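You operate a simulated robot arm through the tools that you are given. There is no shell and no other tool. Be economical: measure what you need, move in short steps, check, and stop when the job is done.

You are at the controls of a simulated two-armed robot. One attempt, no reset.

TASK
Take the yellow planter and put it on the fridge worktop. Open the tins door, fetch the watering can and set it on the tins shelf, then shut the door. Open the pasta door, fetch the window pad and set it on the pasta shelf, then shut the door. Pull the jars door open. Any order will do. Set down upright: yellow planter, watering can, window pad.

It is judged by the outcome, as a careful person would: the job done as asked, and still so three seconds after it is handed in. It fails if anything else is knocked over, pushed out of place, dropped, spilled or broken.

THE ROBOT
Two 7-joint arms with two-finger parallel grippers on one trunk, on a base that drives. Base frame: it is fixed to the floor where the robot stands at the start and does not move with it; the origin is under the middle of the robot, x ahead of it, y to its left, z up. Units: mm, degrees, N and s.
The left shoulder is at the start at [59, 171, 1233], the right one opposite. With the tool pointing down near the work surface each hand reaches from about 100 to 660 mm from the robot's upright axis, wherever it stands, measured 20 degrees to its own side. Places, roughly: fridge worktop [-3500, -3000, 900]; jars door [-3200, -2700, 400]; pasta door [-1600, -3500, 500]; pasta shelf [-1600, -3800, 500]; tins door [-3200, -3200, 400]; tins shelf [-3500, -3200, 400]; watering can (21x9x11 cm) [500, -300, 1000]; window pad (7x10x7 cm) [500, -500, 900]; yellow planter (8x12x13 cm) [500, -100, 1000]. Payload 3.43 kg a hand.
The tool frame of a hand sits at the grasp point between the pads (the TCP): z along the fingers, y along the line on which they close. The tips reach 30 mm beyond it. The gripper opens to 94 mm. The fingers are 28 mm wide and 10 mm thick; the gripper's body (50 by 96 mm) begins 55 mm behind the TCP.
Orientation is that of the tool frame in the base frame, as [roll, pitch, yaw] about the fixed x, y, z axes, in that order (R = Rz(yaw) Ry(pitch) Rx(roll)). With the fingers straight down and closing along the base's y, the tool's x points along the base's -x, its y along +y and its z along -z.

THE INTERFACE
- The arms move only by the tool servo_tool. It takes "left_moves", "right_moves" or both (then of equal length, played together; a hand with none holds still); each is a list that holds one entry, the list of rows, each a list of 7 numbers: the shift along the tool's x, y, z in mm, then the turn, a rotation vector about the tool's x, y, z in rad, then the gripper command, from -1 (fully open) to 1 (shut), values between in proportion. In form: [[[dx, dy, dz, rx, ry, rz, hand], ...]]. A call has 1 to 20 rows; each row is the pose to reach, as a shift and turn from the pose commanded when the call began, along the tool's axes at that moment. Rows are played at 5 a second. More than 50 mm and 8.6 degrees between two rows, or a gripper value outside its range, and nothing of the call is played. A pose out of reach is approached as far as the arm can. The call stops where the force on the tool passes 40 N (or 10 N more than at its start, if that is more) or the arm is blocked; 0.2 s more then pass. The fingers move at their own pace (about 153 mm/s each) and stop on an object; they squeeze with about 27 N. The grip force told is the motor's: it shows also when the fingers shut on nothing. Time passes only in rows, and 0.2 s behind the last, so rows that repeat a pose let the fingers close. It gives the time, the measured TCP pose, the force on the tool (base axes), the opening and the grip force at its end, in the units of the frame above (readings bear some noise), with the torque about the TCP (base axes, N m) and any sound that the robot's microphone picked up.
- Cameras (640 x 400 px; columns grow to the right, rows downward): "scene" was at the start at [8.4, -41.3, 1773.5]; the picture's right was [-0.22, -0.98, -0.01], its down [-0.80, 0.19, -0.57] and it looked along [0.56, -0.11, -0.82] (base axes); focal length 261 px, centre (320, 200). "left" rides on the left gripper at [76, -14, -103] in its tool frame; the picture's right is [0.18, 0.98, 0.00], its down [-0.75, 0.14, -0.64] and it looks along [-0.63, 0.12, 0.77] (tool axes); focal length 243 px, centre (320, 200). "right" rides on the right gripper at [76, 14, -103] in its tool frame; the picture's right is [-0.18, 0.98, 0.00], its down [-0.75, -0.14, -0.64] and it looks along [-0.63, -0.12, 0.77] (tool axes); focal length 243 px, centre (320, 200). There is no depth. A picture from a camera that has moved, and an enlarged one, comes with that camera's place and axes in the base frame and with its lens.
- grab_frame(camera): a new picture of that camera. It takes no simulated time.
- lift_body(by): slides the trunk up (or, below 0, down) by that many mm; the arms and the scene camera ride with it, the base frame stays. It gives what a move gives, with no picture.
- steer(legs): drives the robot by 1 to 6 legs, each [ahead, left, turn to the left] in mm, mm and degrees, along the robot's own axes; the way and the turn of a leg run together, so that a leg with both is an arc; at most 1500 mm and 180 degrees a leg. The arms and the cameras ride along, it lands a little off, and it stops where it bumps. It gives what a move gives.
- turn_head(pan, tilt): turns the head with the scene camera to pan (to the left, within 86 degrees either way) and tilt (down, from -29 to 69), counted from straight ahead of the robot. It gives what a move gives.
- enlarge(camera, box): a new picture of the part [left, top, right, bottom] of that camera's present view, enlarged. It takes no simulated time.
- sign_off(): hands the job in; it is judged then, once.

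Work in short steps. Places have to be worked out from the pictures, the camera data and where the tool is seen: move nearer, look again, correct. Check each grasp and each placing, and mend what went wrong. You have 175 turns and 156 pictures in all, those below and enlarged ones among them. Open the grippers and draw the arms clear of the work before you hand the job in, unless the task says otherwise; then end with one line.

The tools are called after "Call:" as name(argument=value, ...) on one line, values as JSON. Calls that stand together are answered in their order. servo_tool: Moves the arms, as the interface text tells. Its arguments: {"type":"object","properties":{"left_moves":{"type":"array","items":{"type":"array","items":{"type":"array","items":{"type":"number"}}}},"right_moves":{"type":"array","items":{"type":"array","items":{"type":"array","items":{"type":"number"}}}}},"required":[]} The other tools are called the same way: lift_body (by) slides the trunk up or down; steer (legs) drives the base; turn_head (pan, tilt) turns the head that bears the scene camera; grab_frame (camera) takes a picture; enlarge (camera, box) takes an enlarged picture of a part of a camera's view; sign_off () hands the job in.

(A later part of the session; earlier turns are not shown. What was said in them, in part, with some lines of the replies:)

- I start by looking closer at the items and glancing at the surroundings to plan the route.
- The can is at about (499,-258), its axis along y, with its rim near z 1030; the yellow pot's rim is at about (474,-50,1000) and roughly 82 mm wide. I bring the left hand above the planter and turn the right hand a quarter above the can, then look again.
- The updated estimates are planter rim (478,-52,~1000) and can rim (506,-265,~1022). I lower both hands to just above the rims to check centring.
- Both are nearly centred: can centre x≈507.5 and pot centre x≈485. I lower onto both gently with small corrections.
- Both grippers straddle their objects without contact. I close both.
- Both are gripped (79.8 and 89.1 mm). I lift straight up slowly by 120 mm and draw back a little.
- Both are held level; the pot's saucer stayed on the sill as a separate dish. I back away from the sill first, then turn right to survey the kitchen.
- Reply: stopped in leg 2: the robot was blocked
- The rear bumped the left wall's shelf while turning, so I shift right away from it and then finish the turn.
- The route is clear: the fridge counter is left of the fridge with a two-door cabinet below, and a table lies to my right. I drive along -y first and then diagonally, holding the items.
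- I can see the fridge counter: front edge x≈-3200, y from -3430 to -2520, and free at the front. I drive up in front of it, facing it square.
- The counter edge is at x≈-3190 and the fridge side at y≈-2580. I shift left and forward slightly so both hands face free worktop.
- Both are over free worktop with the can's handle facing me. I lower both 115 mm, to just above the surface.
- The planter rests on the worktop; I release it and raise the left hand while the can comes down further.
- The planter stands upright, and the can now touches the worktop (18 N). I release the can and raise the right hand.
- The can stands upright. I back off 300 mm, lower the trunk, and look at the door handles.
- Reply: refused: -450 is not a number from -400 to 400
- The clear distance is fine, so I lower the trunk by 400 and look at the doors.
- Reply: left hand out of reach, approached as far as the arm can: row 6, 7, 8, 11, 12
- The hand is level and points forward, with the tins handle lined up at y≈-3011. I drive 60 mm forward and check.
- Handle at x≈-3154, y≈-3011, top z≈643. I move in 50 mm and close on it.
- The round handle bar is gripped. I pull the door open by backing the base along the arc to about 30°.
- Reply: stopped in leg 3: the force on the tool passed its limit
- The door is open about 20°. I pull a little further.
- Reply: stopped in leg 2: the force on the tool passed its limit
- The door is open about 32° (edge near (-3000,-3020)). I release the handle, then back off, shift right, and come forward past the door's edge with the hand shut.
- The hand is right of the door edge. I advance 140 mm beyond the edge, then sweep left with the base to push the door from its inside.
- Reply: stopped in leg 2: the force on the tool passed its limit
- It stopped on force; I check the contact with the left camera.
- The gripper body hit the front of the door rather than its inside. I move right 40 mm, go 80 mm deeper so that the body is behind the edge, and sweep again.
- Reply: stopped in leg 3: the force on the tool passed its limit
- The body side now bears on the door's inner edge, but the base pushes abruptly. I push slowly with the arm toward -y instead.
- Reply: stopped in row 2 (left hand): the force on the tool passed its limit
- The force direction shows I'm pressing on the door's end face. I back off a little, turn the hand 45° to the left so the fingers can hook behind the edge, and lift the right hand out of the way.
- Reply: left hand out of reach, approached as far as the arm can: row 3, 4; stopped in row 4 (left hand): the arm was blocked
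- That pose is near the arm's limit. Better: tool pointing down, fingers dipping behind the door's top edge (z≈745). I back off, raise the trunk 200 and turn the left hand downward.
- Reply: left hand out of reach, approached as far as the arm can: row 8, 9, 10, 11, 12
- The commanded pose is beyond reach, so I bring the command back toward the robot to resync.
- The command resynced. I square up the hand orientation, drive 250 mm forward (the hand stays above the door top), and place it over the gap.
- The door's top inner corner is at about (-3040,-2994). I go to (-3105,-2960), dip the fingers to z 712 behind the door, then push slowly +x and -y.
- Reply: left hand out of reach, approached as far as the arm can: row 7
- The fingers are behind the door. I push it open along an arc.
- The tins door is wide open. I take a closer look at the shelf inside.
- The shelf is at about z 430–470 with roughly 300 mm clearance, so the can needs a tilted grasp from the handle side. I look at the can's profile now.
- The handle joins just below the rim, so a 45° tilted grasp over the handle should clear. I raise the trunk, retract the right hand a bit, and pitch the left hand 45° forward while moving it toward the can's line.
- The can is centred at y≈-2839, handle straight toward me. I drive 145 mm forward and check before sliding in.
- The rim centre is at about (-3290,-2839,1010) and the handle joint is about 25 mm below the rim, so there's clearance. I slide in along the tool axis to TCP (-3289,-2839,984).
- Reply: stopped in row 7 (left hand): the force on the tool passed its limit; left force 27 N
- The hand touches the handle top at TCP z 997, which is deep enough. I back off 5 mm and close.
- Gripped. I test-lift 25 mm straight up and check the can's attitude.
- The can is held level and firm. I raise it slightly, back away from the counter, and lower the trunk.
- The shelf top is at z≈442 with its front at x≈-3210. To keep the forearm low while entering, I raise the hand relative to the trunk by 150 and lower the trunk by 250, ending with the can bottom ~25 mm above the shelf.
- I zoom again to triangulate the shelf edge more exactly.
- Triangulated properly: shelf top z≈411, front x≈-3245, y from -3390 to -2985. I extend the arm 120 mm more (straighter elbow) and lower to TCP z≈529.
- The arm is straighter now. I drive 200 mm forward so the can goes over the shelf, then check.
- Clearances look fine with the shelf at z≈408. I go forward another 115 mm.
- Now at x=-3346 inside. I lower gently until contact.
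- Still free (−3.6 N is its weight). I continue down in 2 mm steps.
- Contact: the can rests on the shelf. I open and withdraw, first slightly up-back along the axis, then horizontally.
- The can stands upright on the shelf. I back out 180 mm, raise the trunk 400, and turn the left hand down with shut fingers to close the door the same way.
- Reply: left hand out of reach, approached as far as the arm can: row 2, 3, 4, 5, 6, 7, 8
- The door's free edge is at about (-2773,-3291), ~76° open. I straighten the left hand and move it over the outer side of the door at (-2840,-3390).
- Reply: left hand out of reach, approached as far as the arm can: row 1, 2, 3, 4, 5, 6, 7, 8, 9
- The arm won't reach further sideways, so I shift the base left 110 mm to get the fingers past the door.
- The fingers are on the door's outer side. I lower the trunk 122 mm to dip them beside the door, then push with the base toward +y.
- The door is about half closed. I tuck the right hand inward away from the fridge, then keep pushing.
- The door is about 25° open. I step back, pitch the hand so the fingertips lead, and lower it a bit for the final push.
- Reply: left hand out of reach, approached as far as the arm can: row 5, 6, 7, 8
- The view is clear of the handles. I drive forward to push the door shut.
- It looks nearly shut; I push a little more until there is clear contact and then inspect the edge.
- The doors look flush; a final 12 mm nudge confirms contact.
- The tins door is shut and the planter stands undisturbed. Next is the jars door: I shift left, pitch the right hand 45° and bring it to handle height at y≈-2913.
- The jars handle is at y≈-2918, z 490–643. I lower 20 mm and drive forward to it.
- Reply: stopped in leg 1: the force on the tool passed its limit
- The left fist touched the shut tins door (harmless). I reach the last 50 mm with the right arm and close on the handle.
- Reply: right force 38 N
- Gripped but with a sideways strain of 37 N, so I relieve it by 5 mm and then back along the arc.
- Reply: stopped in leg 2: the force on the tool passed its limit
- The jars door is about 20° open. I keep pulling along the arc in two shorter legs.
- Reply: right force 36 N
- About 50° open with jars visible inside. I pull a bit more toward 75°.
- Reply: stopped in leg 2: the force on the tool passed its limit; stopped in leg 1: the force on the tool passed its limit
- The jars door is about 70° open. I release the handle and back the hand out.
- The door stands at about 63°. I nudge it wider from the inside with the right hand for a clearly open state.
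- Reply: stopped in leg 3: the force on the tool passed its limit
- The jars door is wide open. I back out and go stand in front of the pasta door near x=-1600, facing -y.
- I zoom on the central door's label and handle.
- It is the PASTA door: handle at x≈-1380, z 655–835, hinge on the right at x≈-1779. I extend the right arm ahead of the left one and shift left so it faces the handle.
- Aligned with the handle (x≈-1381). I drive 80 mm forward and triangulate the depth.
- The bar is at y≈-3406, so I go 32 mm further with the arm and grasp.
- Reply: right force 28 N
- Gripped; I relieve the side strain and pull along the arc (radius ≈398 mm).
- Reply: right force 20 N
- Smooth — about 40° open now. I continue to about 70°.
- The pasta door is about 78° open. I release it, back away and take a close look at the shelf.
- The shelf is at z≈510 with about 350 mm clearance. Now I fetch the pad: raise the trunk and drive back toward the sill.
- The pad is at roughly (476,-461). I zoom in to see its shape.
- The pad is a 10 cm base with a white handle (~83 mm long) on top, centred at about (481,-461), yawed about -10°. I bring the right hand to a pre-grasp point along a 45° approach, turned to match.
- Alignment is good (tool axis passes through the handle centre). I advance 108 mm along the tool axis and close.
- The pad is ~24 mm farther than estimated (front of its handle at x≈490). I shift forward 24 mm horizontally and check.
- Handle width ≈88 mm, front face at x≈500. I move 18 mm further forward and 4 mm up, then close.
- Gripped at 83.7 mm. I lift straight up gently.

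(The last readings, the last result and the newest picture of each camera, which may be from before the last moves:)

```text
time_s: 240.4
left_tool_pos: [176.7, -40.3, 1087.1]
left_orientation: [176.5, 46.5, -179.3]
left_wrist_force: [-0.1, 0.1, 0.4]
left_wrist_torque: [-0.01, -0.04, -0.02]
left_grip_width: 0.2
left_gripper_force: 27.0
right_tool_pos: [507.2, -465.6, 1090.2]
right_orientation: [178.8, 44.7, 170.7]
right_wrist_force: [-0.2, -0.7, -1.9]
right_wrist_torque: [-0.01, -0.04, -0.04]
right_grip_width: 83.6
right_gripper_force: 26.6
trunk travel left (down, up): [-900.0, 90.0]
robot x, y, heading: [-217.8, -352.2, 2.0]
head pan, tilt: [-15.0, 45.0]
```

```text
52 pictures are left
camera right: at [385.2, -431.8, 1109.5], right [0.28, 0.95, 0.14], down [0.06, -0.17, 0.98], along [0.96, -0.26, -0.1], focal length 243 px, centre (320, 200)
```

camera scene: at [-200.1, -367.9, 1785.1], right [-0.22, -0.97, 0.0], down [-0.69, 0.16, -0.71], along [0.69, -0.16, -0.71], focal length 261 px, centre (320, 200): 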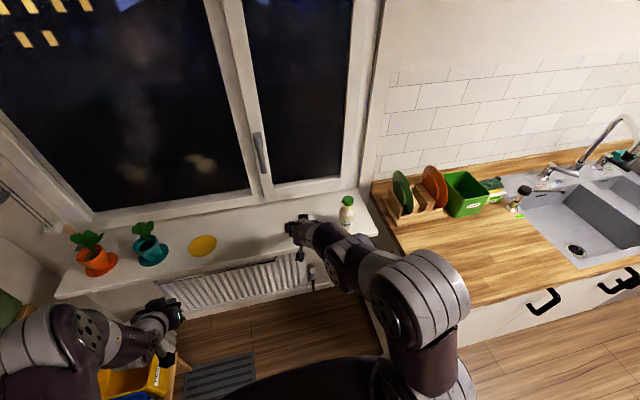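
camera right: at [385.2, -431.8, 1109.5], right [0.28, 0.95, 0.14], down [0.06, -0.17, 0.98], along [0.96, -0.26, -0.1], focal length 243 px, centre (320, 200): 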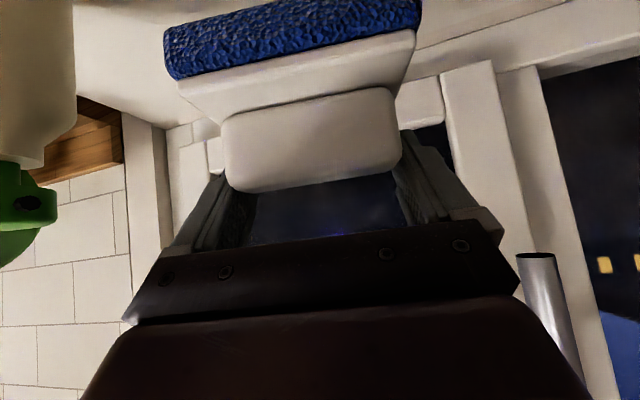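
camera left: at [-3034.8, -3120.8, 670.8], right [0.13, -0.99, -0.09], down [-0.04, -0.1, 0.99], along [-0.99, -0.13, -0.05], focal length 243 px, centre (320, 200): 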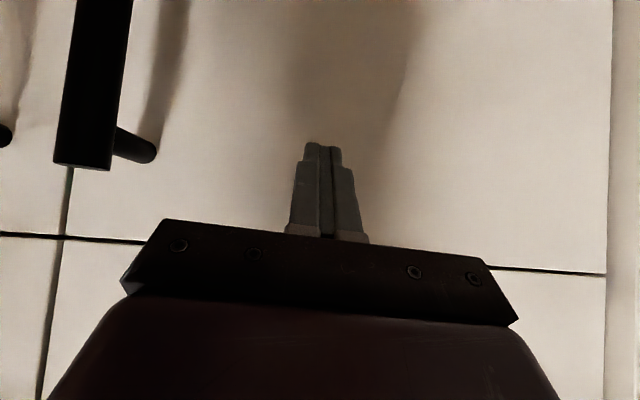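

The pad is held level. I retract the arm, back away, turn right and drive to the pasta cabinet.

Call:
servo_tool(right_moves=[[[21, 0, -21, 0, 0, 0, 1], [42, 0, -42, 0, 0, 0, 1], [63, 0, -63, 0, 0, 0, 1], [85, 0, -84, 0, 0, 0, 1]]])

Call:
steer(legs=[[-460, -80, 0], [0, 0, -92], [1400, 0, 0], [500, -850, 0]])

Call:
turn_head(pan=0, tilt=42)

Call:
grab_frame(camera="scene")

```text
time_s: 241.4
left_tool_pos: [174.5, -39.8, 1087.9]
left_orientation: [176.6, 46.6, -179.3]
left_wrist_force: [-0.3, 0.4, 0.2]
left_wrist_torque: [-0.01, 0.0, 0.01]
left_grip_width: 0.3
left_gripper_force: 27.0
right_tool_pos: [387.4, -446.4, 1088.5]
right_orientation: [178.7, 44.9, 170.6]
right_wrist_force: [-1.0, 0.4, -0.7]
right_wrist_torque: [-0.05, -0.04, -0.01]
right_grip_width: 83.6
right_gripper_force: 26.7
trunk travel left (down, up): [-900.0, 90.0]
robot x, y, heading: [-219.4, -346.7, 2.2]
head pan, tilt: [-15.0, 45.0]
```

```text
time_s: 259.4
left_tool_pos: [-1307.2, -2710.4, 1086.6]
left_orientation: [176.5, 46.5, 86.6]
left_wrist_force: [0.2, 0.1, -0.5]
left_wrist_torque: [-0.01, 0.0, 0.0]
left_grip_width: 0.0
left_gripper_force: 26.6
right_tool_pos: [-1727.4, -2893.1, 1087.5]
right_orientation: [178.9, 44.8, 76.5]
right_wrist_force: [0.1, 0.4, -2.0]
right_wrist_torque: [-0.04, 0.01, -0.01]
right_grip_width: 83.4
right_gripper_force: 26.7
trunk travel left (down, up): [-900.0, 90.0]
robot x, y, heading: [-1585.6, -2298.1, -92.0]
head pan, tilt: [-15.0, 45.0]
```

```text
time_s: 260.2
left_tool_pos: [-1307.1, -2710.7, 1086.5]
left_orientation: [176.6, 46.5, 86.6]
left_wrist_force: [0.3, -0.7, -0.5]
left_wrist_torque: [0.01, 0.0, -0.04]
left_grip_width: 0.0
left_gripper_force: 27.0
right_tool_pos: [-1727.7, -2894.4, 1086.4]
right_orientation: [178.8, 44.8, 76.6]
right_wrist_force: [-0.6, -0.2, -0.3]
right_wrist_torque: [0.01, 0.01, -0.03]
right_grip_width: 83.7
right_gripper_force: 26.9
trunk travel left (down, up): [-900.0, 90.0]
robot x, y, heading: [-1586.0, -2295.0, -92.1]
head pan, tilt: [0.0, 42.0]
```

```text
51 pictures are left
camera scene: at [-1588.7, -2318.9, 1789.3], right [-1.0, 0.04, 0.0], down [0.02, 0.67, -0.74], along [-0.03, -0.74, -0.67], focal length 261 px, centre (320, 200)
```

scene: 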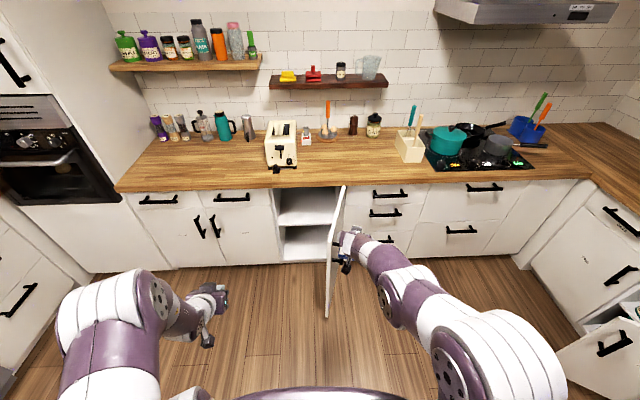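

The pasta door is still open. I align the base with the opening (right hand at x≈-1475), lower the trunk and square the hand's yaw while extending the arm.

Call:
steer(legs=[[0, 0, 2], [0, 236, 0]])

Call:
lift_body(by=-400)

Call:
lift_body(by=-180)

Call:
servo_tool(right_moves=[[[-16, 0, 2, -0.024, 0, -0.024, 1], [-32, 0, 4, -0.047, 0, -0.047, 1], [-48, 0, 6, -0.071, 0, -0.071, 1], [-64, 0, 8, -0.094, 0, -0.094, 1], [-80, 0, 10, -0.118, 0, -0.118, 1], [-96, 0, 12, -0.141, 0, -0.141, 1], [-112, 0, 14, -0.141, 0, -0.141, 1], [-135, 0, 18, -0.141, 0, -0.141, 1]]])

Call:
grab_frame(camera="right")

Call:
grab_frame(camera="scene")

```text
time_s: 262.3
left_tool_pos: [-1057.6, -2700.8, 1087.2]
left_orientation: [176.6, 46.5, 88.6]
left_wrist_force: [-0.2, 0.0, -0.2]
left_wrist_torque: [0.01, -0.02, 0.01]
left_grip_width: 0.1
left_gripper_force: 27.5
right_tool_pos: [-1471.4, -2897.7, 1087.0]
right_orientation: [178.8, 44.7, 78.4]
right_wrist_force: [-0.6, -0.2, -0.5]
right_wrist_torque: [-0.01, 0.01, 0.03]
right_grip_width: 83.5
right_gripper_force: 26.7
trunk travel left (down, up): [-900.0, 90.0]
robot x, y, heading: [-1349.9, -2295.8, -90.0]
head pan, tilt: [0.0, 42.0]
```

```text
time_s: 266.1
left_tool_pos: [-1056.5, -2701.5, 686.5]
left_orientation: [176.5, 46.6, 88.7]
left_wrist_force: [1.1, 0.3, 0.2]
left_wrist_torque: [0.01, 0.02, 0.01]
left_grip_width: 0.0
left_gripper_force: 26.6
right_tool_pos: [-1469.8, -2898.3, 685.9]
right_orientation: [178.9, 44.6, 78.4]
right_wrist_force: [0.7, 0.4, -1.8]
right_wrist_torque: [0.0, 0.0, -0.02]
right_grip_width: 83.5
right_gripper_force: 26.7
trunk travel left (down, up): [-500.0, 490.0]
robot x, y, heading: [-1354.5, -2301.6, -90.0]
head pan, tilt: [0.0, 42.0]
```

```text
time_s: 268.1
left_tool_pos: [-1056.6, -2701.1, 505.2]
left_orientation: [176.6, 46.5, 88.6]
left_wrist_force: [-0.1, -1.0, 0.0]
left_wrist_torque: [0.0, -0.03, -0.03]
left_grip_width: 0.1
left_gripper_force: 26.9
right_tool_pos: [-1469.8, -2897.5, 508.3]
right_orientation: [178.7, 44.7, 78.5]
right_wrist_force: [-0.1, 0.3, -0.5]
right_wrist_torque: [-0.03, -0.01, -0.04]
right_grip_width: 83.8
right_gripper_force: 26.7
trunk travel left (down, up): [-320.0, 670.0]
robot x, y, heading: [-1350.0, -2296.5, -89.8]
head pan, tilt: [0.0, 42.0]
```

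```text
time_s: 269.9
left_tool_pos: [-1056.4, -2700.6, 507.4]
left_orientation: [176.5, 46.5, 88.7]
left_wrist_force: [0.2, 0.4, 0.1]
left_wrist_torque: [-0.01, 0.02, 0.02]
left_grip_width: 0.0
left_gripper_force: 26.9
right_tool_pos: [-1490.4, -3005.3, 587.6]
right_orientation: [178.8, 44.7, 89.9]
right_wrist_force: [0.4, -0.1, -1.0]
right_wrist_torque: [-0.02, 0.01, 0.0]
right_grip_width: 83.7
right_gripper_force: 27.3
trunk travel left (down, up): [-320.0, 670.0]
robot x, y, heading: [-1348.8, -2292.5, -90.1]
head pan, tilt: [0.0, 42.0]
```

```text
50 pictures are left
camera right: at [-1478.6, -2877.1, 608.1], right [0.98, -0.12, 0.14], down [-0.15, -0.08, 0.98], along [-0.1, -0.99, -0.1], focal length 243 px, centre (320, 200)
```

right: 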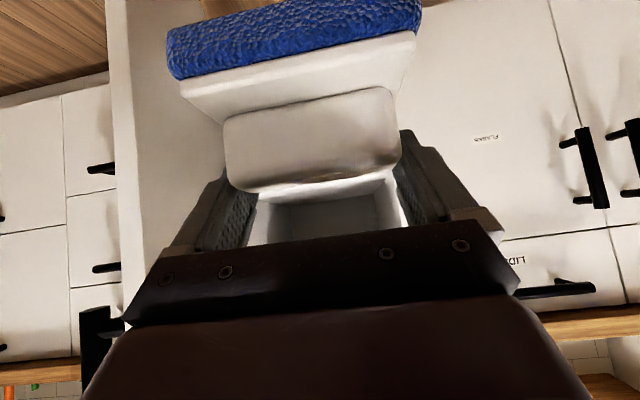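

```text
49 pictures are left
camera scene: at [-1350.8, -2318.6, 1209.3], right [-1.0, 0.0, 0.0], down [0.0, 0.67, -0.74], along [0.0, -0.74, -0.67], focal length 261 px, centre (320, 200)
```

scene: 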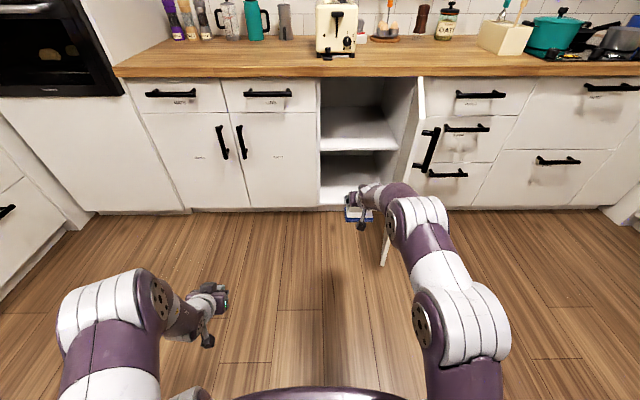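

The right elbow would meet the open door's edge on a straight entry. I tuck the left arm back, shift the base left and turn it 20° right so the arm enters diagonally and clears the door.

Call:
servo_tool(left_moves=[[[6, 0, -7, 0, 0.08, 0, 1], [13, 0, -13, 0, 0.16, 0, 1], [19, 0, -20, 0, 0.24, 0, 1], [25, 0, -27, 0, 0.32, 0, 1], [32, 0, -33, 0, 0.4, 0, 1], [38, 0, -40, 0, 0.48, 0, 1], [44, 0, -47, 0, 0.56, 0, 1], [51, 0, -53, 0, 0.64, 0, 1], [63, 0, -67, 0, 0.72, 0, 1], [76, 0, -80, 0, 0.8, 0, 1]]])

Call:
steer(legs=[[0, 240, 0], [0, 0, -20]])

Call:
grab_frame(camera="scene")

Call:
grab_frame(camera="right")

```text
time_s: 272.1
left_tool_pos: [-1057.7, -2588.9, 506.2]
left_orientation: [177.5, 0.5, 91.0]
left_wrist_force: [0.2, -0.9, -0.2]
left_wrist_torque: [0.0, 0.0, 0.0]
left_grip_width: 0.3
left_gripper_force: 26.8
right_tool_pos: [-1489.8, -3003.0, 588.6]
right_orientation: [178.7, 44.8, 89.8]
right_wrist_force: [-0.2, 0.5, -0.9]
right_wrist_torque: [-0.01, 0.01, 0.0]
right_grip_width: 83.5
right_gripper_force: 27.4
trunk travel left (down, up): [-320.0, 670.0]
robot x, y, heading: [-1351.6, -2291.2, -89.9]
head pan, tilt: [0.0, 42.0]
```

```text
time_s: 275.0
left_tool_pos: [-939.5, -2673.1, 507.0]
left_orientation: [177.6, 0.7, 70.9]
left_wrist_force: [-0.6, 0.3, 0.6]
left_wrist_torque: [0.01, -0.01, 0.0]
left_grip_width: 0.1
left_gripper_force: 26.9
right_tool_pos: [-1488.0, -2912.6, 588.9]
right_orientation: [178.8, 45.0, 69.7]
right_wrist_force: [0.3, 0.0, -1.4]
right_wrist_torque: [-0.01, 0.01, -0.02]
right_grip_width: 83.5
right_gripper_force: 27.0
trunk travel left (down, up): [-320.0, 670.0]
robot x, y, heading: [-1110.2, -2294.9, -110.1]
head pan, tilt: [0.0, 42.0]
```

```text
48 pictures are left
camera scene: at [-1120.5, -2317.2, 1209.4], right [-0.94, 0.34, 0.0], down [0.23, 0.63, -0.74], along [-0.26, -0.7, -0.67], focal length 261 px, centre (320, 200)
```

scene: 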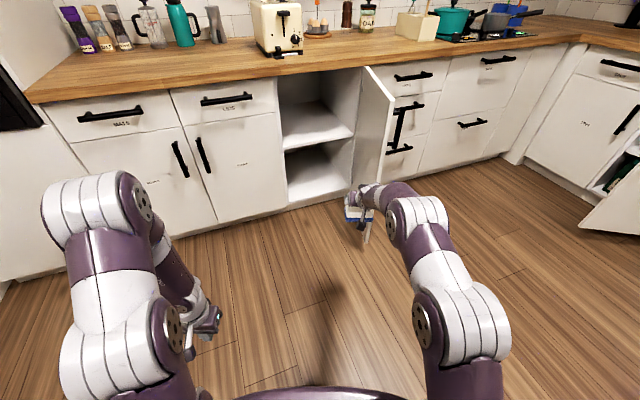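

```text
47 pictures are left
camera right: at [-1433.0, -2797.1, 608.4], right [0.88, -0.45, 0.14], down [-0.17, -0.02, 0.98], along [-0.44, -0.89, -0.1], focal length 243 px, centre (320, 200)
```

right: 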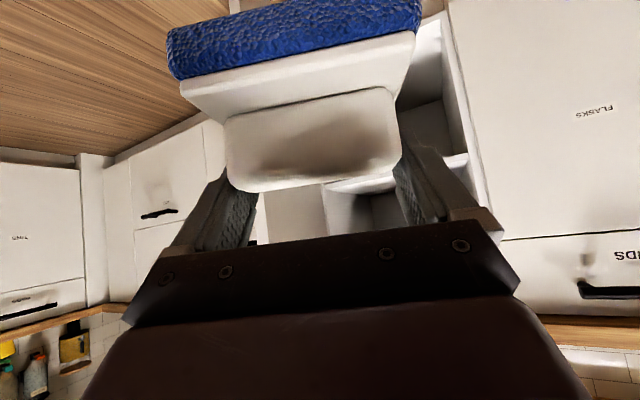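

I zoom on the shelf edge to determine its height.

Call:
enlarge(camera="right", box=[400, 90, 520, 230])

Call:
enlarge(camera="scene", box=[250, 50, 420, 220])

```text
2.86 times, centred on (460, 160) of right
camera zoom: at [-1433.0, -2797.1, 608.4], right [0.88, -0.45, 0.14], down [-0.17, -0.02, 0.98], along [-0.44, -0.89, -0.1], focal length 693 px, centre (-80, 314)
```

zoom: 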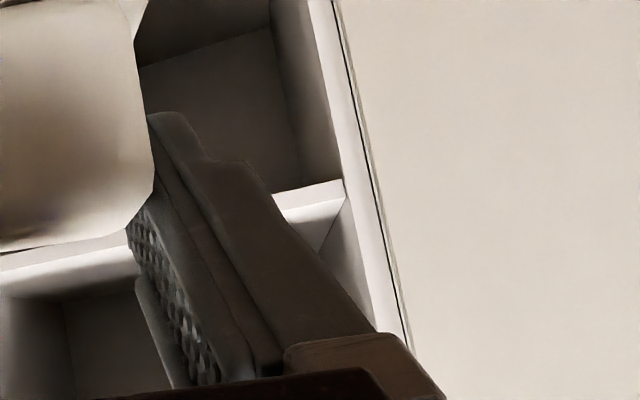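

```text
2.35 times, centred on (335, 135) of scene
camera zoom: at [-1120.5, -2317.2, 1209.4], right [-0.94, 0.34, 0.0], down [0.23, 0.63, -0.74], along [-0.26, -0.7, -0.67], focal length 613 px, centre (285, 353)
```

zoom: 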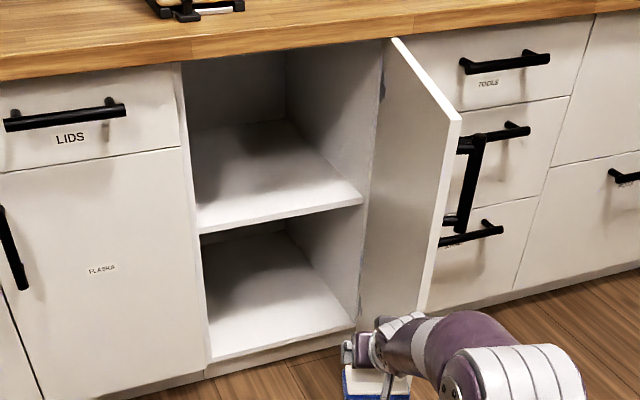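

Shelf top ≈ z 505–515, front at y≈-3489. I raise 25 mm and move in along -y by 300 mm (with a 23 mm left trim), then check.

Call:
lift_body(by=25)

Call:
steer(legs=[[274, 124, 0]])

Call:
grab_frame(camera="scene")

Call:
grab_frame(camera="right")

```text
time_s: 275.7
left_tool_pos: [-939.5, -2672.1, 532.4]
left_orientation: [177.7, 0.8, 70.9]
left_wrist_force: [-0.2, -0.9, 0.3]
left_wrist_torque: [-0.01, 0.03, 0.0]
left_grip_width: 0.0
left_gripper_force: 26.9
right_tool_pos: [-1488.5, -2912.9, 613.7]
right_orientation: [178.8, 44.7, 69.7]
right_wrist_force: [-0.2, 0.1, -0.9]
right_wrist_torque: [-0.04, 0.03, -0.01]
right_grip_width: 83.3
right_gripper_force: 26.9
trunk travel left (down, up): [-345.0, 645.0]
robot x, y, heading: [-1112.6, -2296.8, -110.1]
head pan, tilt: [0.0, 42.0]
```

```text
time_s: 277.7
left_tool_pos: [-918.2, -2970.8, 530.5]
left_orientation: [177.6, 0.8, 70.7]
left_wrist_force: [-0.2, -0.2, 0.2]
left_wrist_torque: [0.02, -0.02, -0.02]
left_grip_width: 0.0
left_gripper_force: 26.8
right_tool_pos: [-1469.5, -3213.5, 613.8]
right_orientation: [178.8, 44.9, 69.7]
right_wrist_force: [0.2, 0.6, -1.1]
right_wrist_torque: [-0.02, 0.0, -0.02]
right_grip_width: 83.8
right_gripper_force: 26.8
trunk travel left (down, up): [-345.0, 645.0]
robot x, y, heading: [-1092.4, -2595.3, -110.3]
head pan, tilt: [0.0, 42.0]
```

```text
44 pictures are left
camera scene: at [-1100.2, -2617.1, 1234.3], right [-0.94, 0.35, 0.0], down [0.23, 0.63, -0.74], along [-0.26, -0.7, -0.67], focal length 261 px, centre (320, 200)
```

scene: 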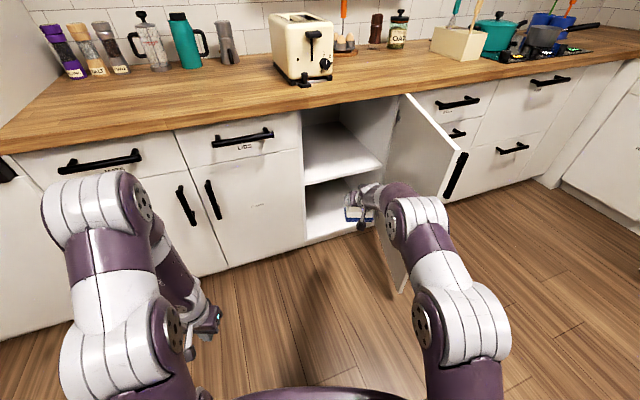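

```text
43 pictures are left
camera right: at [-1413.3, -3096.4, 633.1], right [0.88, -0.45, 0.14], down [-0.17, -0.02, 0.98], along [-0.44, -0.89, -0.1], focal length 243 px, centre (320, 200)
```

right: 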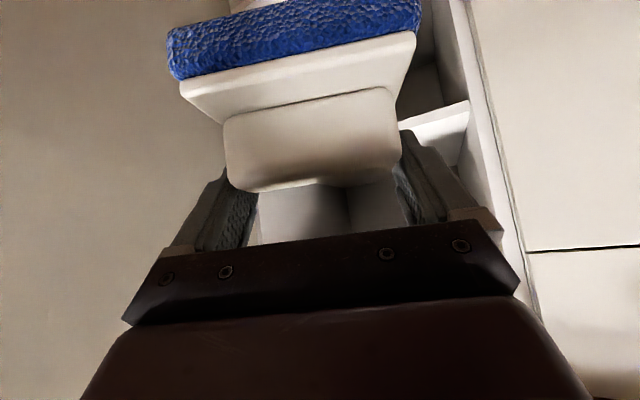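

The shelf reads z≈505, so the pad bottom is 40 mm above it. I continue 200 mm in.

Call:
steer(legs=[[188, 68, 0]])

Call:
grab_frame(camera="scene")

Call:
grab_frame(camera="right")

```text
time_s: 279.3
left_tool_pos: [-919.9, -3169.6, 529.7]
left_orientation: [177.5, 0.7, 70.9]
left_wrist_force: [0.0, 0.0, 0.3]
left_wrist_torque: [0.0, 0.03, 0.0]
left_grip_width: 0.0
left_gripper_force: 26.8
right_tool_pos: [-1470.0, -3410.9, 613.9]
right_orientation: [178.8, 44.8, 69.7]
right_wrist_force: [0.4, -0.3, -0.8]
right_wrist_torque: [-0.03, 0.03, 0.01]
right_grip_width: 83.7
right_gripper_force: 27.3
trunk travel left (down, up): [-345.0, 645.0]
robot x, y, heading: [-1090.3, -2792.7, -110.4]
head pan, tilt: [0.0, 42.0]
```

```text
42 pictures are left
camera scene: at [-1101.5, -2815.1, 1234.3], right [-0.94, 0.34, 0.0], down [0.23, 0.63, -0.74], along [-0.26, -0.7, -0.67], focal length 261 px, centre (320, 200)
```

scene: 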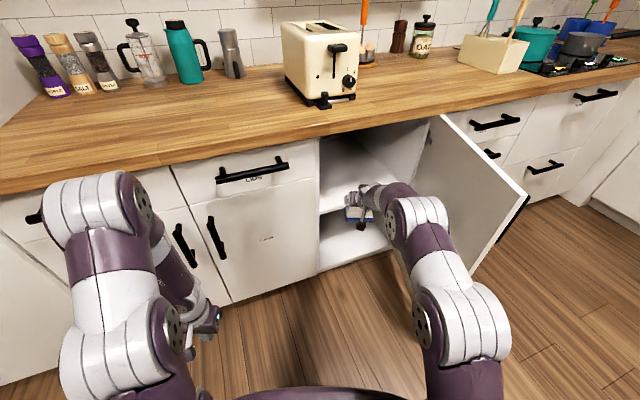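

```text
41 pictures are left
camera right: at [-1414.2, -3294.4, 633.0], right [0.88, -0.45, 0.14], down [-0.17, -0.03, 0.98], along [-0.44, -0.89, -0.1], focal length 243 px, centre (320, 200)
```

right: 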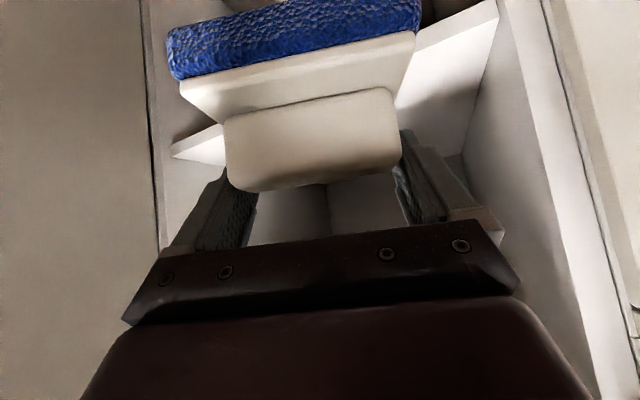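

Clear so far. I go in the final 150 mm.

Call:
steer(legs=[[141, 51, 0]])

Call:
grab_frame(camera="right")

Call:
grab_frame(camera="scene")

```text
time_s: 280.7
left_tool_pos: [-919.8, -3319.5, 530.3]
left_orientation: [177.6, 0.7, 71.0]
left_wrist_force: [-0.1, 0.6, -0.8]
left_wrist_torque: [0.01, 0.03, -0.01]
left_grip_width: 0.1
left_gripper_force: 27.0
right_tool_pos: [-1469.1, -3561.1, 613.8]
right_orientation: [178.9, 44.8, 69.7]
right_wrist_force: [0.1, 0.9, -1.2]
right_wrist_torque: [-0.02, 0.02, 0.04]
right_grip_width: 83.8
right_gripper_force: 26.8
trunk travel left (down, up): [-345.0, 645.0]
robot x, y, heading: [-1094.2, -2942.3, -110.0]
head pan, tilt: [0.0, 42.0]
```

```text
40 pictures are left
camera right: at [-1413.7, -3445.4, 632.8], right [0.88, -0.45, 0.14], down [-0.17, -0.03, 0.98], along [-0.44, -0.89, -0.1], focal length 243 px, centre (320, 200)
```

right: 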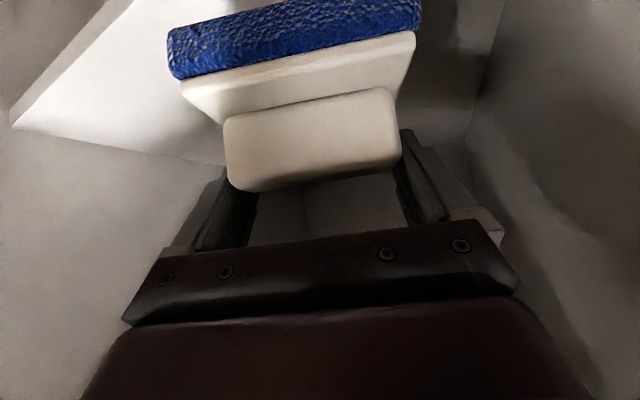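

```text
39 pictures are left
camera scene: at [-1102.0, -2965.5, 1234.3], right [-0.94, 0.34, 0.0], down [0.23, 0.63, -0.74], along [-0.25, -0.7, -0.67], focal length 261 px, centre (320, 200)
```

scene: 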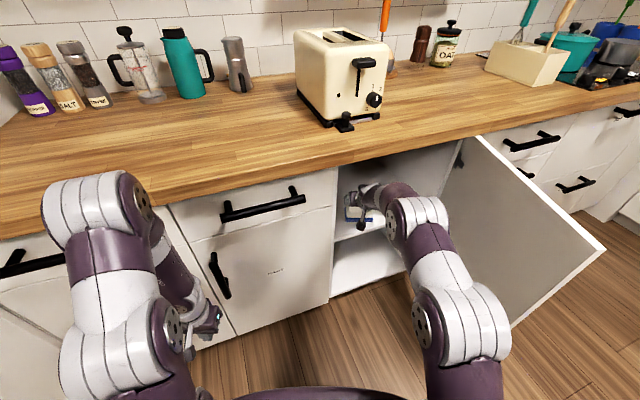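

The pad is above the shelf, well inside. I lower 33 mm.

Call:
servo_tool(right_moves=[[[7, 0, 7, 0, 0, 0, 1], [14, 0, 14, 0, 0, 0, 1], [19, 0, 19, 0, 0, 0, 1], [23, 0, 23, 0, 0, 0, 1]]])

Call:
servo_tool(right_moves=[[[1.5, 0, 1.5, 0, 0, 0, 1], [3, 0, 3, 0, 0, 0, 1], [4.5, 0, 4.5, 0, 0, 0, 1], [6, 0, 6, 0, 0, 0, 1]]])

```text
time_s: 281.7
left_tool_pos: [-919.4, -3319.6, 532.3]
left_orientation: [177.6, 0.8, 71.1]
left_wrist_force: [0.3, 0.6, 0.3]
left_wrist_torque: [0.01, -0.01, 0.0]
left_grip_width: 0.0
left_gripper_force: 27.1
right_tool_pos: [-1469.2, -3559.8, 581.9]
right_orientation: [178.8, 44.9, 69.8]
right_wrist_force: [-0.7, 0.3, -1.1]
right_wrist_torque: [-0.04, 0.04, -0.01]
right_grip_width: 83.5
right_gripper_force: 26.7
trunk travel left (down, up): [-345.0, 645.0]
robot x, y, heading: [-1091.6, -2944.6, -110.1]
head pan, tilt: [0.0, 42.0]
```

```text
time_s: 282.7
left_tool_pos: [-919.4, -3317.7, 531.2]
left_orientation: [177.7, 0.7, 70.9]
left_wrist_force: [0.2, 0.6, -0.3]
left_wrist_torque: [0.01, 0.0, 0.01]
left_grip_width: 0.2
left_gripper_force: 26.9
right_tool_pos: [-1467.9, -3562.6, 572.9]
right_orientation: [178.9, 44.9, 69.9]
right_wrist_force: [-0.3, -0.8, -1.8]
right_wrist_torque: [0.03, -0.02, -0.02]
right_grip_width: 83.8
right_gripper_force: 26.9
trunk travel left (down, up): [-345.0, 645.0]
robot x, y, heading: [-1089.8, -2945.2, -110.0]
head pan, tilt: [0.0, 42.0]
```

No contact yet (only its weight). I continue down in small steps.

Call:
servo_tool(right_moves=[[[1.5, 0, 1.5, 0, 0, 0, 1], [3, 0, 3, 0, 0, 0, 1], [4.5, 0, 4.5, 0, 0, 0, 1]]])

Call:
grab_frame(camera="right")

```text
time_s: 283.5
left_tool_pos: [-919.7, -3318.3, 531.7]
left_orientation: [177.6, 0.8, 71.0]
left_wrist_force: [0.0, -0.2, -0.4]
left_wrist_torque: [0.0, 0.0, 0.04]
left_grip_width: 0.1
left_gripper_force: 27.1
right_tool_pos: [-1468.2, -3561.1, 567.6]
right_orientation: [178.8, 45.0, 69.9]
right_wrist_force: [0.7, 1.7, 5.4]
right_wrist_torque: [0.41, 0.17, -0.09]
right_grip_width: 83.6
right_gripper_force: 26.4
trunk travel left (down, up): [-345.0, 645.0]
robot x, y, heading: [-1092.8, -2940.0, -110.2]
head pan, tilt: [0.0, 42.0]
```

```text
38 pictures are left
camera right: at [-1412.9, -3446.1, 586.8], right [0.88, -0.45, 0.14], down [-0.17, -0.02, 0.98], along [-0.44, -0.89, -0.1], focal length 243 px, centre (320, 200)
```

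right: 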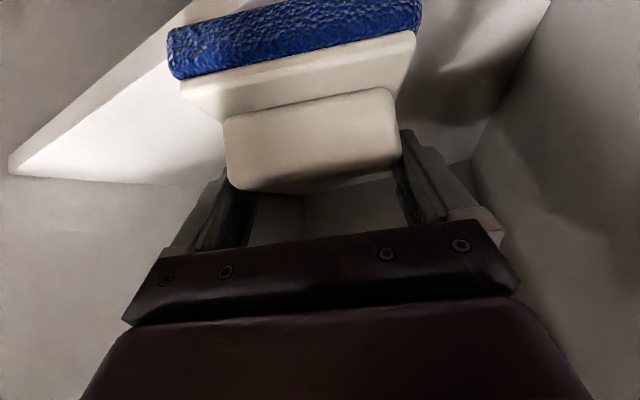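

Contact at 7 N. I open and draw back first along the axis, then horizontally.

Call:
servo_tool(right_moves=[[[0, 0, 0, 0, 0, 0, -1], [0, 0, 0, 0, 0, 0, -1], [0, 0, 0, 0, 0, 0, -1], [0, 0, -6, 0, 0, 0, -1], [0, 0, -14, 0, 0, 0, -1], [7, 0, -21, 0, 0, 0, -1], [18, 0, -32, 0, 0, 0, -1], [32, 0, -46, 0, 0, 0, -1], [46, 0, -60, 0, 0, 0, -1], [60, 0, -74, 0, 0, 0, -1]]])

Call:
grab_frame(camera="right")

```text
time_s: 285.7
left_tool_pos: [-920.7, -3318.5, 531.0]
left_orientation: [177.6, 0.7, 71.0]
left_wrist_force: [-0.3, -0.4, 0.2]
left_wrist_torque: [0.02, 0.01, 0.01]
left_grip_width: 0.1
left_gripper_force: 27.5
right_tool_pos: [-1436.8, -3472.3, 578.3]
right_orientation: [178.8, 44.9, 69.8]
right_wrist_force: [-0.5, 0.1, -0.6]
right_wrist_torque: [0.01, 0.01, 0.02]
right_grip_width: 94.0
right_gripper_force: 0.1
trunk travel left (down, up): [-345.0, 645.0]
robot x, y, heading: [-1093.4, -2943.1, -110.2]
head pan, tilt: [0.0, 42.0]
```

```text
37 pictures are left
camera right: at [-1381.6, -3355.7, 597.6], right [0.88, -0.45, 0.14], down [-0.17, -0.02, 0.98], along [-0.44, -0.89, -0.1], focal length 243 px, centre (320, 200)
```

right: 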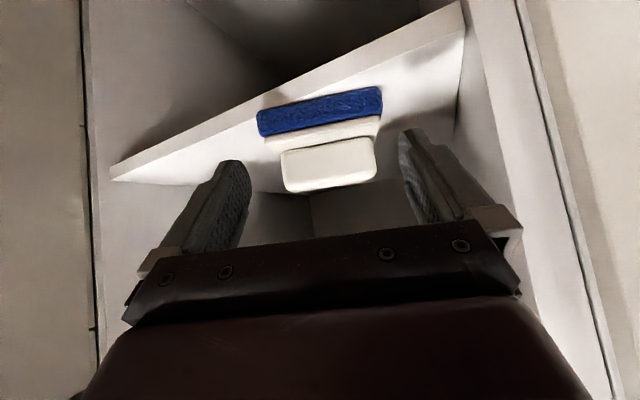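

The pad stands upright, fully on the shelf. I back out the way I came.

Call:
steer(legs=[[-282, -103, 0], [-282, -103, 0]])

Call:
grab_frame(camera="scene")

```text
time_s: 289.4
left_tool_pos: [-919.4, -2713.9, 531.4]
left_orientation: [177.6, 0.8, 70.6]
left_wrist_force: [-0.3, 0.1, -0.6]
left_wrist_torque: [-0.02, -0.01, 0.0]
left_grip_width: 0.0
left_gripper_force: 26.7
right_tool_pos: [-1435.4, -2862.8, 578.5]
right_orientation: [178.9, 44.9, 69.5]
right_wrist_force: [0.6, -0.4, 0.7]
right_wrist_torque: [-0.04, 0.0, 0.02]
right_grip_width: 93.9
right_gripper_force: 0.0
trunk travel left (down, up): [-345.0, 645.0]
robot x, y, heading: [-1091.0, -2334.5, -110.3]
head pan, tilt: [0.0, 42.0]
```

```text
36 pictures are left
camera scene: at [-1098.9, -2357.8, 1234.4], right [-0.94, 0.35, 0.0], down [0.23, 0.63, -0.74], along [-0.26, -0.7, -0.67], focal length 261 px, centre (320, 200)
```

scene: 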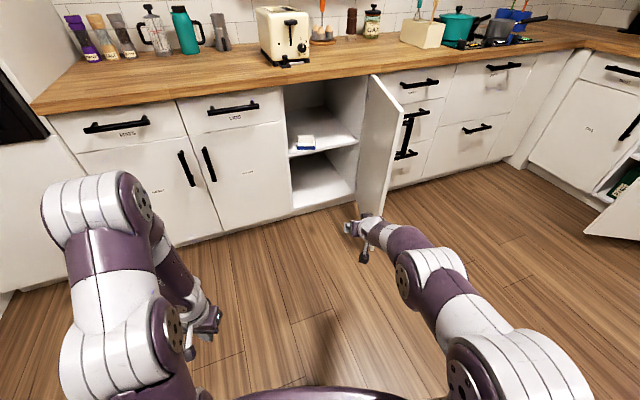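

The pad is visible upright on the shelf. To close the door, I turn square, shut the right fingers, lower slightly and go round to the door's outer side.

Call:
steer(legs=[[0, 0, 20], [0, -590, 0]])

Call:
lift_body(by=-60)

Call:
servo_tool(right_moves=[[[0, 0, 0, 0, 0, 0, 1], [0, 0, 0, 0, 0, 0, 1], [0, 0, 0, 0, 0, 0, 1], [0, 0, 0, 0, 0, 0, 1]]])

Call:
grab_frame(camera="scene")

```text
time_s: 293.8
left_tool_pos: [-1385.6, -2628.2, 532.2]
left_orientation: [177.5, 0.6, 91.4]
left_wrist_force: [0.0, -0.6, 0.5]
left_wrist_torque: [-0.01, -0.02, 0.01]
left_grip_width: 0.0
left_gripper_force: 26.8
right_tool_pos: [-1816.0, -2951.4, 579.0]
right_orientation: [178.8, 45.0, 90.3]
right_wrist_force: [-0.3, -0.7, -0.6]
right_wrist_torque: [0.0, 0.01, -0.03]
right_grip_width: 93.9
right_gripper_force: 0.1
trunk travel left (down, up): [-345.0, 645.0]
robot x, y, heading: [-1676.3, -2338.1, -89.4]
head pan, tilt: [0.0, 42.0]
```

```text
time_s: 294.8
left_tool_pos: [-1384.9, -2627.4, 471.4]
left_orientation: [177.6, 0.7, 91.5]
left_wrist_force: [-1.0, 0.0, -0.2]
left_wrist_torque: [0.02, 0.0, -0.02]
left_grip_width: 0.0
left_gripper_force: 27.2
right_tool_pos: [-1816.1, -2950.2, 519.0]
right_orientation: [178.9, 44.9, 90.4]
right_wrist_force: [-0.3, 1.0, 0.5]
right_wrist_torque: [0.03, -0.04, -0.01]
right_grip_width: 93.9
right_gripper_force: 0.0
trunk travel left (down, up): [-285.0, 705.0]
robot x, y, heading: [-1679.2, -2334.3, -89.7]
head pan, tilt: [0.0, 42.0]
```

```text
time_s: 295.8
left_tool_pos: [-1385.3, -2626.8, 472.4]
left_orientation: [177.6, 0.7, 91.4]
left_wrist_force: [-0.5, 0.8, 0.1]
left_wrist_torque: [-0.02, 0.01, 0.01]
left_grip_width: 0.0
left_gripper_force: 26.8
right_tool_pos: [-1816.8, -2951.2, 517.9]
right_orientation: [178.8, 44.9, 90.3]
right_wrist_force: [0.1, -0.5, -0.2]
right_wrist_torque: [-0.02, 0.0, 0.01]
right_grip_width: 0.0
right_gripper_force: 26.8
trunk travel left (down, up): [-285.0, 705.0]
robot x, y, heading: [-1680.5, -2333.4, -89.4]
head pan, tilt: [0.0, 42.0]
```

```text
35 pictures are left
camera scene: at [-1679.4, -2358.9, 1174.4], right [-1.0, -0.01, 0.0], down [0.0, 0.67, -0.74], along [0.01, -0.74, -0.67], focal length 261 px, centre (320, 200)
```

scene: 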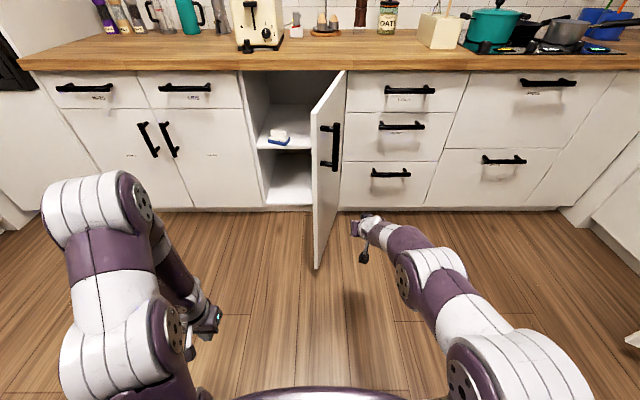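

The door is to the left of the hand. I move forward 195 mm alongside it and start sweeping left to swing it shut.

Call:
steer(legs=[[195, 0, 0], [0, 153, 0], [40, 75, 0]])

Call:
grab_frame(camera="scene")

```text
time_s: 299.1
left_tool_pos: [-1156.6, -2859.2, 470.8]
left_orientation: [177.6, 0.6, 91.2]
left_wrist_force: [0.1, 1.1, -0.2]
left_wrist_torque: [-0.06, -0.02, -0.03]
left_grip_width: 0.0
left_gripper_force: 26.4
right_tool_pos: [-1589.5, -3181.2, 519.5]
right_orientation: [178.8, 44.7, 90.1]
right_wrist_force: [-0.6, -0.3, -0.1]
right_wrist_torque: [-0.04, -0.02, 0.0]
right_grip_width: 0.0
right_gripper_force: 27.6
trunk travel left (down, up): [-285.0, 705.0]
robot x, y, heading: [-1445.7, -2564.3, -89.8]
head pan, tilt: [0.0, 42.0]
```

```text
34 pictures are left
camera scene: at [-1450.4, -2589.1, 1174.3], right [-1.0, 0.0, 0.0], down [0.0, 0.67, -0.74], along [0.0, -0.74, -0.67], focal length 261 px, centre (320, 200)
```

scene: 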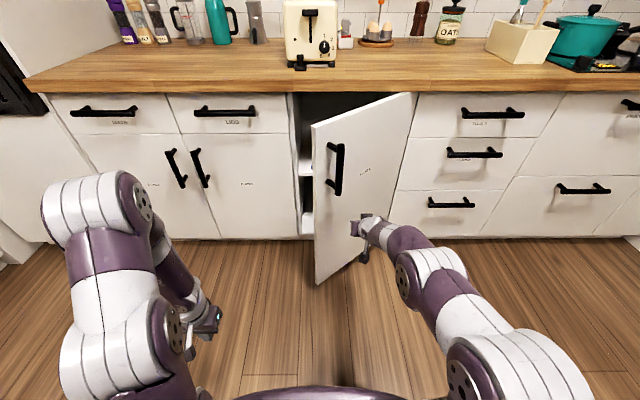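

The door swings well, now about 40°. I continue the sweep.

Call:
steer(legs=[[57, 55, 0], [49, 33, 0], [64, 25, 0]])

Call:
steer(legs=[[60, 12, 0]])

Call:
grab_frame(camera="scene")

```text
time_s: 301.3
left_tool_pos: [-1044.0, -3028.1, 471.7]
left_orientation: [177.5, 0.7, 91.2]
left_wrist_force: [-0.5, -0.5, 0.9]
left_wrist_torque: [0.04, -0.01, 0.01]
left_grip_width: 0.0
left_gripper_force: 27.0
right_tool_pos: [-1476.7, -3351.0, 517.6]
right_orientation: [178.8, 44.8, 90.1]
right_wrist_force: [0.1, -0.6, 0.1]
right_wrist_torque: [-0.01, -0.01, 0.0]
right_grip_width: 0.3
right_gripper_force: 27.1
trunk travel left (down, up): [-285.0, 705.0]
robot x, y, heading: [-1335.4, -2736.8, -89.9]
head pan, tilt: [0.0, 42.0]
```

```text
time_s: 302.3
left_tool_pos: [-1030.1, -3088.1, 471.1]
left_orientation: [177.6, 0.7, 91.3]
left_wrist_force: [0.4, -0.2, -0.4]
left_wrist_torque: [-0.03, 0.04, -0.01]
left_grip_width: 0.0
left_gripper_force: 27.3
right_tool_pos: [-1463.1, -3411.4, 518.1]
right_orientation: [178.8, 44.8, 90.1]
right_wrist_force: [-0.3, 0.2, 0.3]
right_wrist_torque: [0.01, -0.01, 0.0]
right_grip_width: 0.2
right_gripper_force: 27.7
trunk travel left (down, up): [-285.0, 705.0]
robot x, y, heading: [-1325.0, -2795.3, -89.9]
head pan, tilt: [0.0, 42.0]
```

```text
33 pictures are left
camera scene: at [-1324.4, -2819.1, 1174.3], right [-1.0, 0.0, 0.0], down [0.0, 0.67, -0.74], along [0.0, -0.74, -0.67], focal length 261 px, centre (320, 200)
```

scene: 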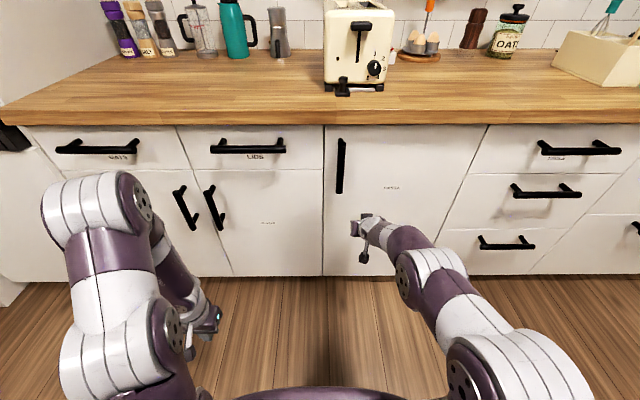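

The door looks flush; I press a little further in small steps to make sure it is home.

Call:
steer(legs=[[20, 0, 0]])

Call:
steer(legs=[[12, 0, 0]])

Call:
enlarge(camera="scene", box=[230, 100, 500, 300])

```text
time_s: 303.1
left_tool_pos: [-1030.8, -3108.6, 471.0]
left_orientation: [177.6, 0.7, 91.2]
left_wrist_force: [-0.1, 0.2, -0.3]
left_wrist_torque: [0.0, 0.03, 0.01]
left_grip_width: 0.1
left_gripper_force: 27.3
right_tool_pos: [-1462.9, -3430.5, 517.5]
right_orientation: [178.8, 44.8, 90.2]
right_wrist_force: [0.5, 0.7, -0.1]
right_wrist_torque: [-0.03, -0.03, -0.01]
right_grip_width: 0.0
right_gripper_force: 27.0
trunk travel left (down, up): [-285.0, 705.0]
robot x, y, heading: [-1324.2, -2816.2, -89.7]
head pan, tilt: [0.0, 42.0]
```

```text
time_s: 303.8
left_tool_pos: [-1029.8, -3120.7, 471.4]
left_orientation: [177.6, 0.7, 91.3]
left_wrist_force: [-0.5, 0.1, -0.3]
left_wrist_torque: [-0.01, 0.01, 0.01]
left_grip_width: 0.0
left_gripper_force: 27.4
right_tool_pos: [-1463.2, -3442.5, 517.8]
right_orientation: [178.9, 44.8, 90.1]
right_wrist_force: [1.1, 0.3, -0.3]
right_wrist_torque: [-0.01, 0.0, 0.0]
right_grip_width: 0.0
right_gripper_force: 27.1
trunk travel left (down, up): [-285.0, 705.0]
robot x, y, heading: [-1323.8, -2826.0, -89.8]
head pan, tilt: [0.0, 42.0]
```

```text
2.00 times, centred on (365, 200) of scene
camera zoom: at [-1324.3, -2850.7, 1174.3], right [-1.0, 0.0, 0.0], down [0.0, 0.67, -0.74], along [0.0, -0.74, -0.67], focal length 521 px, centre (230, 200)
```

zoom: 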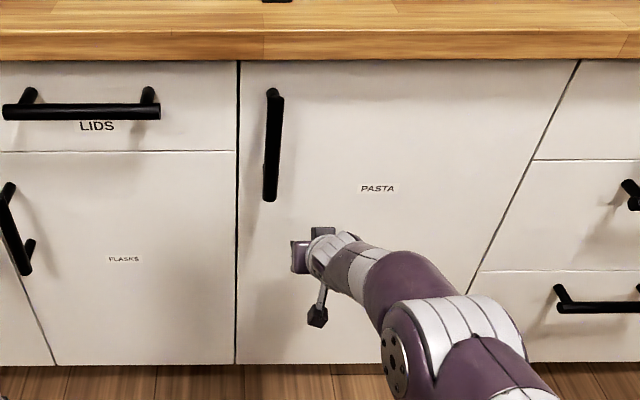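

One more small press to feel the stop.

Call:
steer(legs=[[10, 0, 0]])

Call:
enlarge(camera="right", box=[160, 0, 480, 240])

```text
time_s: 304.6
left_tool_pos: [-1029.8, -3129.3, 472.5]
left_orientation: [177.7, 0.8, 91.4]
left_wrist_force: [0.6, -0.7, -0.5]
left_wrist_torque: [0.01, -0.01, -0.03]
left_grip_width: 0.0
left_gripper_force: 26.8
right_tool_pos: [-1462.1, -3451.8, 516.7]
right_orientation: [178.8, 44.9, 90.1]
right_wrist_force: [-0.5, 8.3, -1.2]
right_wrist_torque: [0.16, -0.07, 0.05]
right_grip_width: 0.0
right_gripper_force: 26.9
trunk travel left (down, up): [-285.0, 705.0]
robot x, y, heading: [-1325.7, -2838.8, -89.8]
head pan, tilt: [0.0, 42.0]
```

```text
1.67 times, centred on (320, 120) of right
camera zoom: at [-1450.9, -3324.2, 536.8], right [0.98, -0.11, 0.14], down [-0.15, -0.09, 0.98], along [-0.1, -0.99, -0.1], focal length 404 px, centre (320, 333)
```

zoom: 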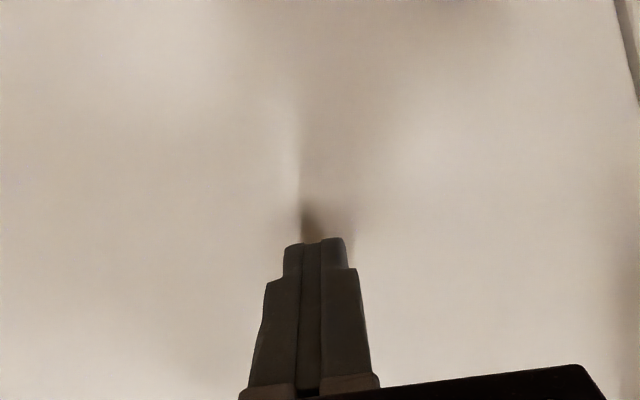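

The door is home (8.3 N stop). I back away, open both grippers, and look over everything.

Call:
steer(legs=[[-400, 0, 0], [0, 0, -60]])

Call:
servo_tool(left_moves=[[[0, 0, 0, 0, 0, 0, -1], [0, 0, 0, 0, 0, 0, -1], [0, 0, 0, 0, 0, 0, -1]]], right_moves=[[[0, 0, 0, 0, 0, 0, -1], [0, 0, 0, 0, 0, 0, -1], [0, 0, 0, 0, 0, 0, -1]]])

Call:
lift_body(by=300)

Call:
turn_head(pan=0, tilt=25)

Call:
grab_frame(camera="scene")

```text
time_s: 309.7
left_tool_pos: [-1430.3, -2834.9, 472.7]
left_orientation: [177.6, 0.6, 31.7]
left_wrist_force: [-0.2, 0.1, -0.3]
left_wrist_torque: [-0.03, -0.02, 0.04]
left_grip_width: 0.0
left_gripper_force: 26.8
right_tool_pos: [-1925.7, -2625.2, 517.0]
right_orientation: [178.8, 44.7, 30.5]
right_wrist_force: [0.5, 0.3, -0.4]
right_wrist_torque: [-0.01, -0.03, -0.01]
right_grip_width: 0.1
right_gripper_force: 27.1
trunk travel left (down, up): [-285.0, 705.0]
robot x, y, heading: [-1326.5, -2436.1, -149.4]
head pan, tilt: [0.0, 42.0]
```

```text
time_s: 310.5
left_tool_pos: [-1429.8, -2835.2, 471.9]
left_orientation: [177.6, 0.6, 31.7]
left_wrist_force: [0.5, -0.4, 0.7]
left_wrist_torque: [0.01, -0.01, 0.0]
left_grip_width: 94.1
left_gripper_force: 0.1
right_tool_pos: [-1926.5, -2625.6, 516.4]
right_orientation: [178.8, 44.7, 30.5]
right_wrist_force: [1.0, 0.4, -0.1]
right_wrist_torque: [0.01, 0.02, -0.02]
right_grip_width: 94.1
right_gripper_force: 0.0
trunk travel left (down, up): [-285.0, 705.0]
robot x, y, heading: [-1325.6, -2437.7, -149.5]
head pan, tilt: [0.0, 42.0]
```

```text
time_s: 313.5
left_tool_pos: [-1430.3, -2836.3, 771.8]
left_orientation: [177.7, 0.6, 31.7]
left_wrist_force: [-0.1, 0.0, -0.3]
left_wrist_torque: [-0.01, -0.01, -0.01]
left_grip_width: 93.9
left_gripper_force: 0.0
right_tool_pos: [-1925.8, -2624.7, 817.3]
right_orientation: [178.9, 44.7, 30.5]
right_wrist_force: [-0.9, 0.2, 0.2]
right_wrist_torque: [0.01, -0.01, -0.01]
right_grip_width: 93.7
right_gripper_force: 0.1
trunk travel left (down, up): [-585.0, 405.0]
robot x, y, heading: [-1325.6, -2435.1, -149.3]
head pan, tilt: [0.0, 42.0]
```

```text
time_s: 314.3
left_tool_pos: [-1429.8, -2836.8, 770.7]
left_orientation: [177.6, 0.6, 31.7]
left_wrist_force: [-0.7, 0.3, -0.4]
left_wrist_torque: [0.02, 0.03, -0.01]
left_grip_width: 93.9
left_gripper_force: 0.1
right_tool_pos: [-1925.7, -2625.4, 817.6]
right_orientation: [178.8, 44.8, 30.5]
right_wrist_force: [-0.1, 0.4, 0.5]
right_wrist_torque: [-0.01, 0.0, 0.02]
right_grip_width: 94.2
right_gripper_force: 0.1
trunk travel left (down, up): [-585.0, 405.0]
robot x, y, heading: [-1327.5, -2434.4, -149.6]
head pan, tilt: [0.0, 25.0]
```

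```text
30 pictures are left
camera scene: at [-1354.3, -2450.3, 1500.6], right [-0.51, 0.86, 0.0], down [0.36, 0.22, -0.91], along [-0.78, -0.46, -0.42], focal length 261 px, centre (320, 200)
```

scene: 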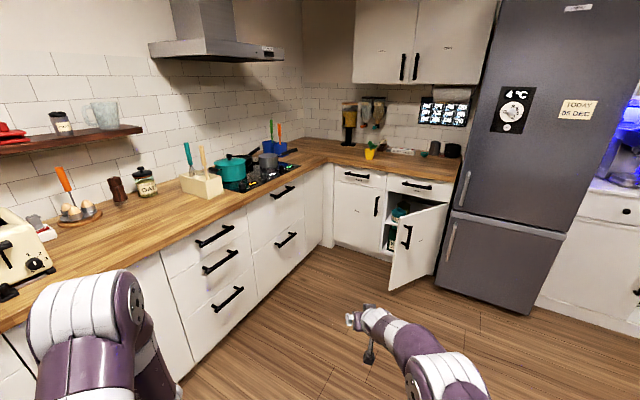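

The planter, shut tins door and open jars door look right; I zoom to confirm.

Call:
enlarge(camera="scene", box=[310, 120, 470, 300])

```text
2.22 times, centred on (390, 210) of scene
camera zoom: at [-1354.3, -2450.3, 1500.6], right [-0.51, 0.86, 0.0], down [0.36, 0.22, -0.91], along [-0.78, -0.46, -0.42], focal length 579 px, centre (164, 178)
```

zoom: 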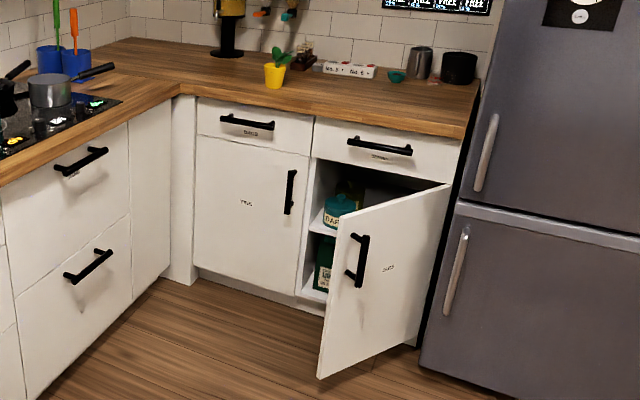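

Everything is in place: the planter is upright on the worktop, the tins and pasta doors are shut with their items inside, the jars door is open, and the grippers are open and clear.

Call:
sign_off()

```text
The job is handed in.
```

The job is handed in: the yellow planter is upright on the fridge worktop, the watering can is on the tins shelf and the window pad on the pasta shelf with both doors shut, and the jars door is open. The planter's saucer stayed on the window sill, because it turned out to be a separate dish.
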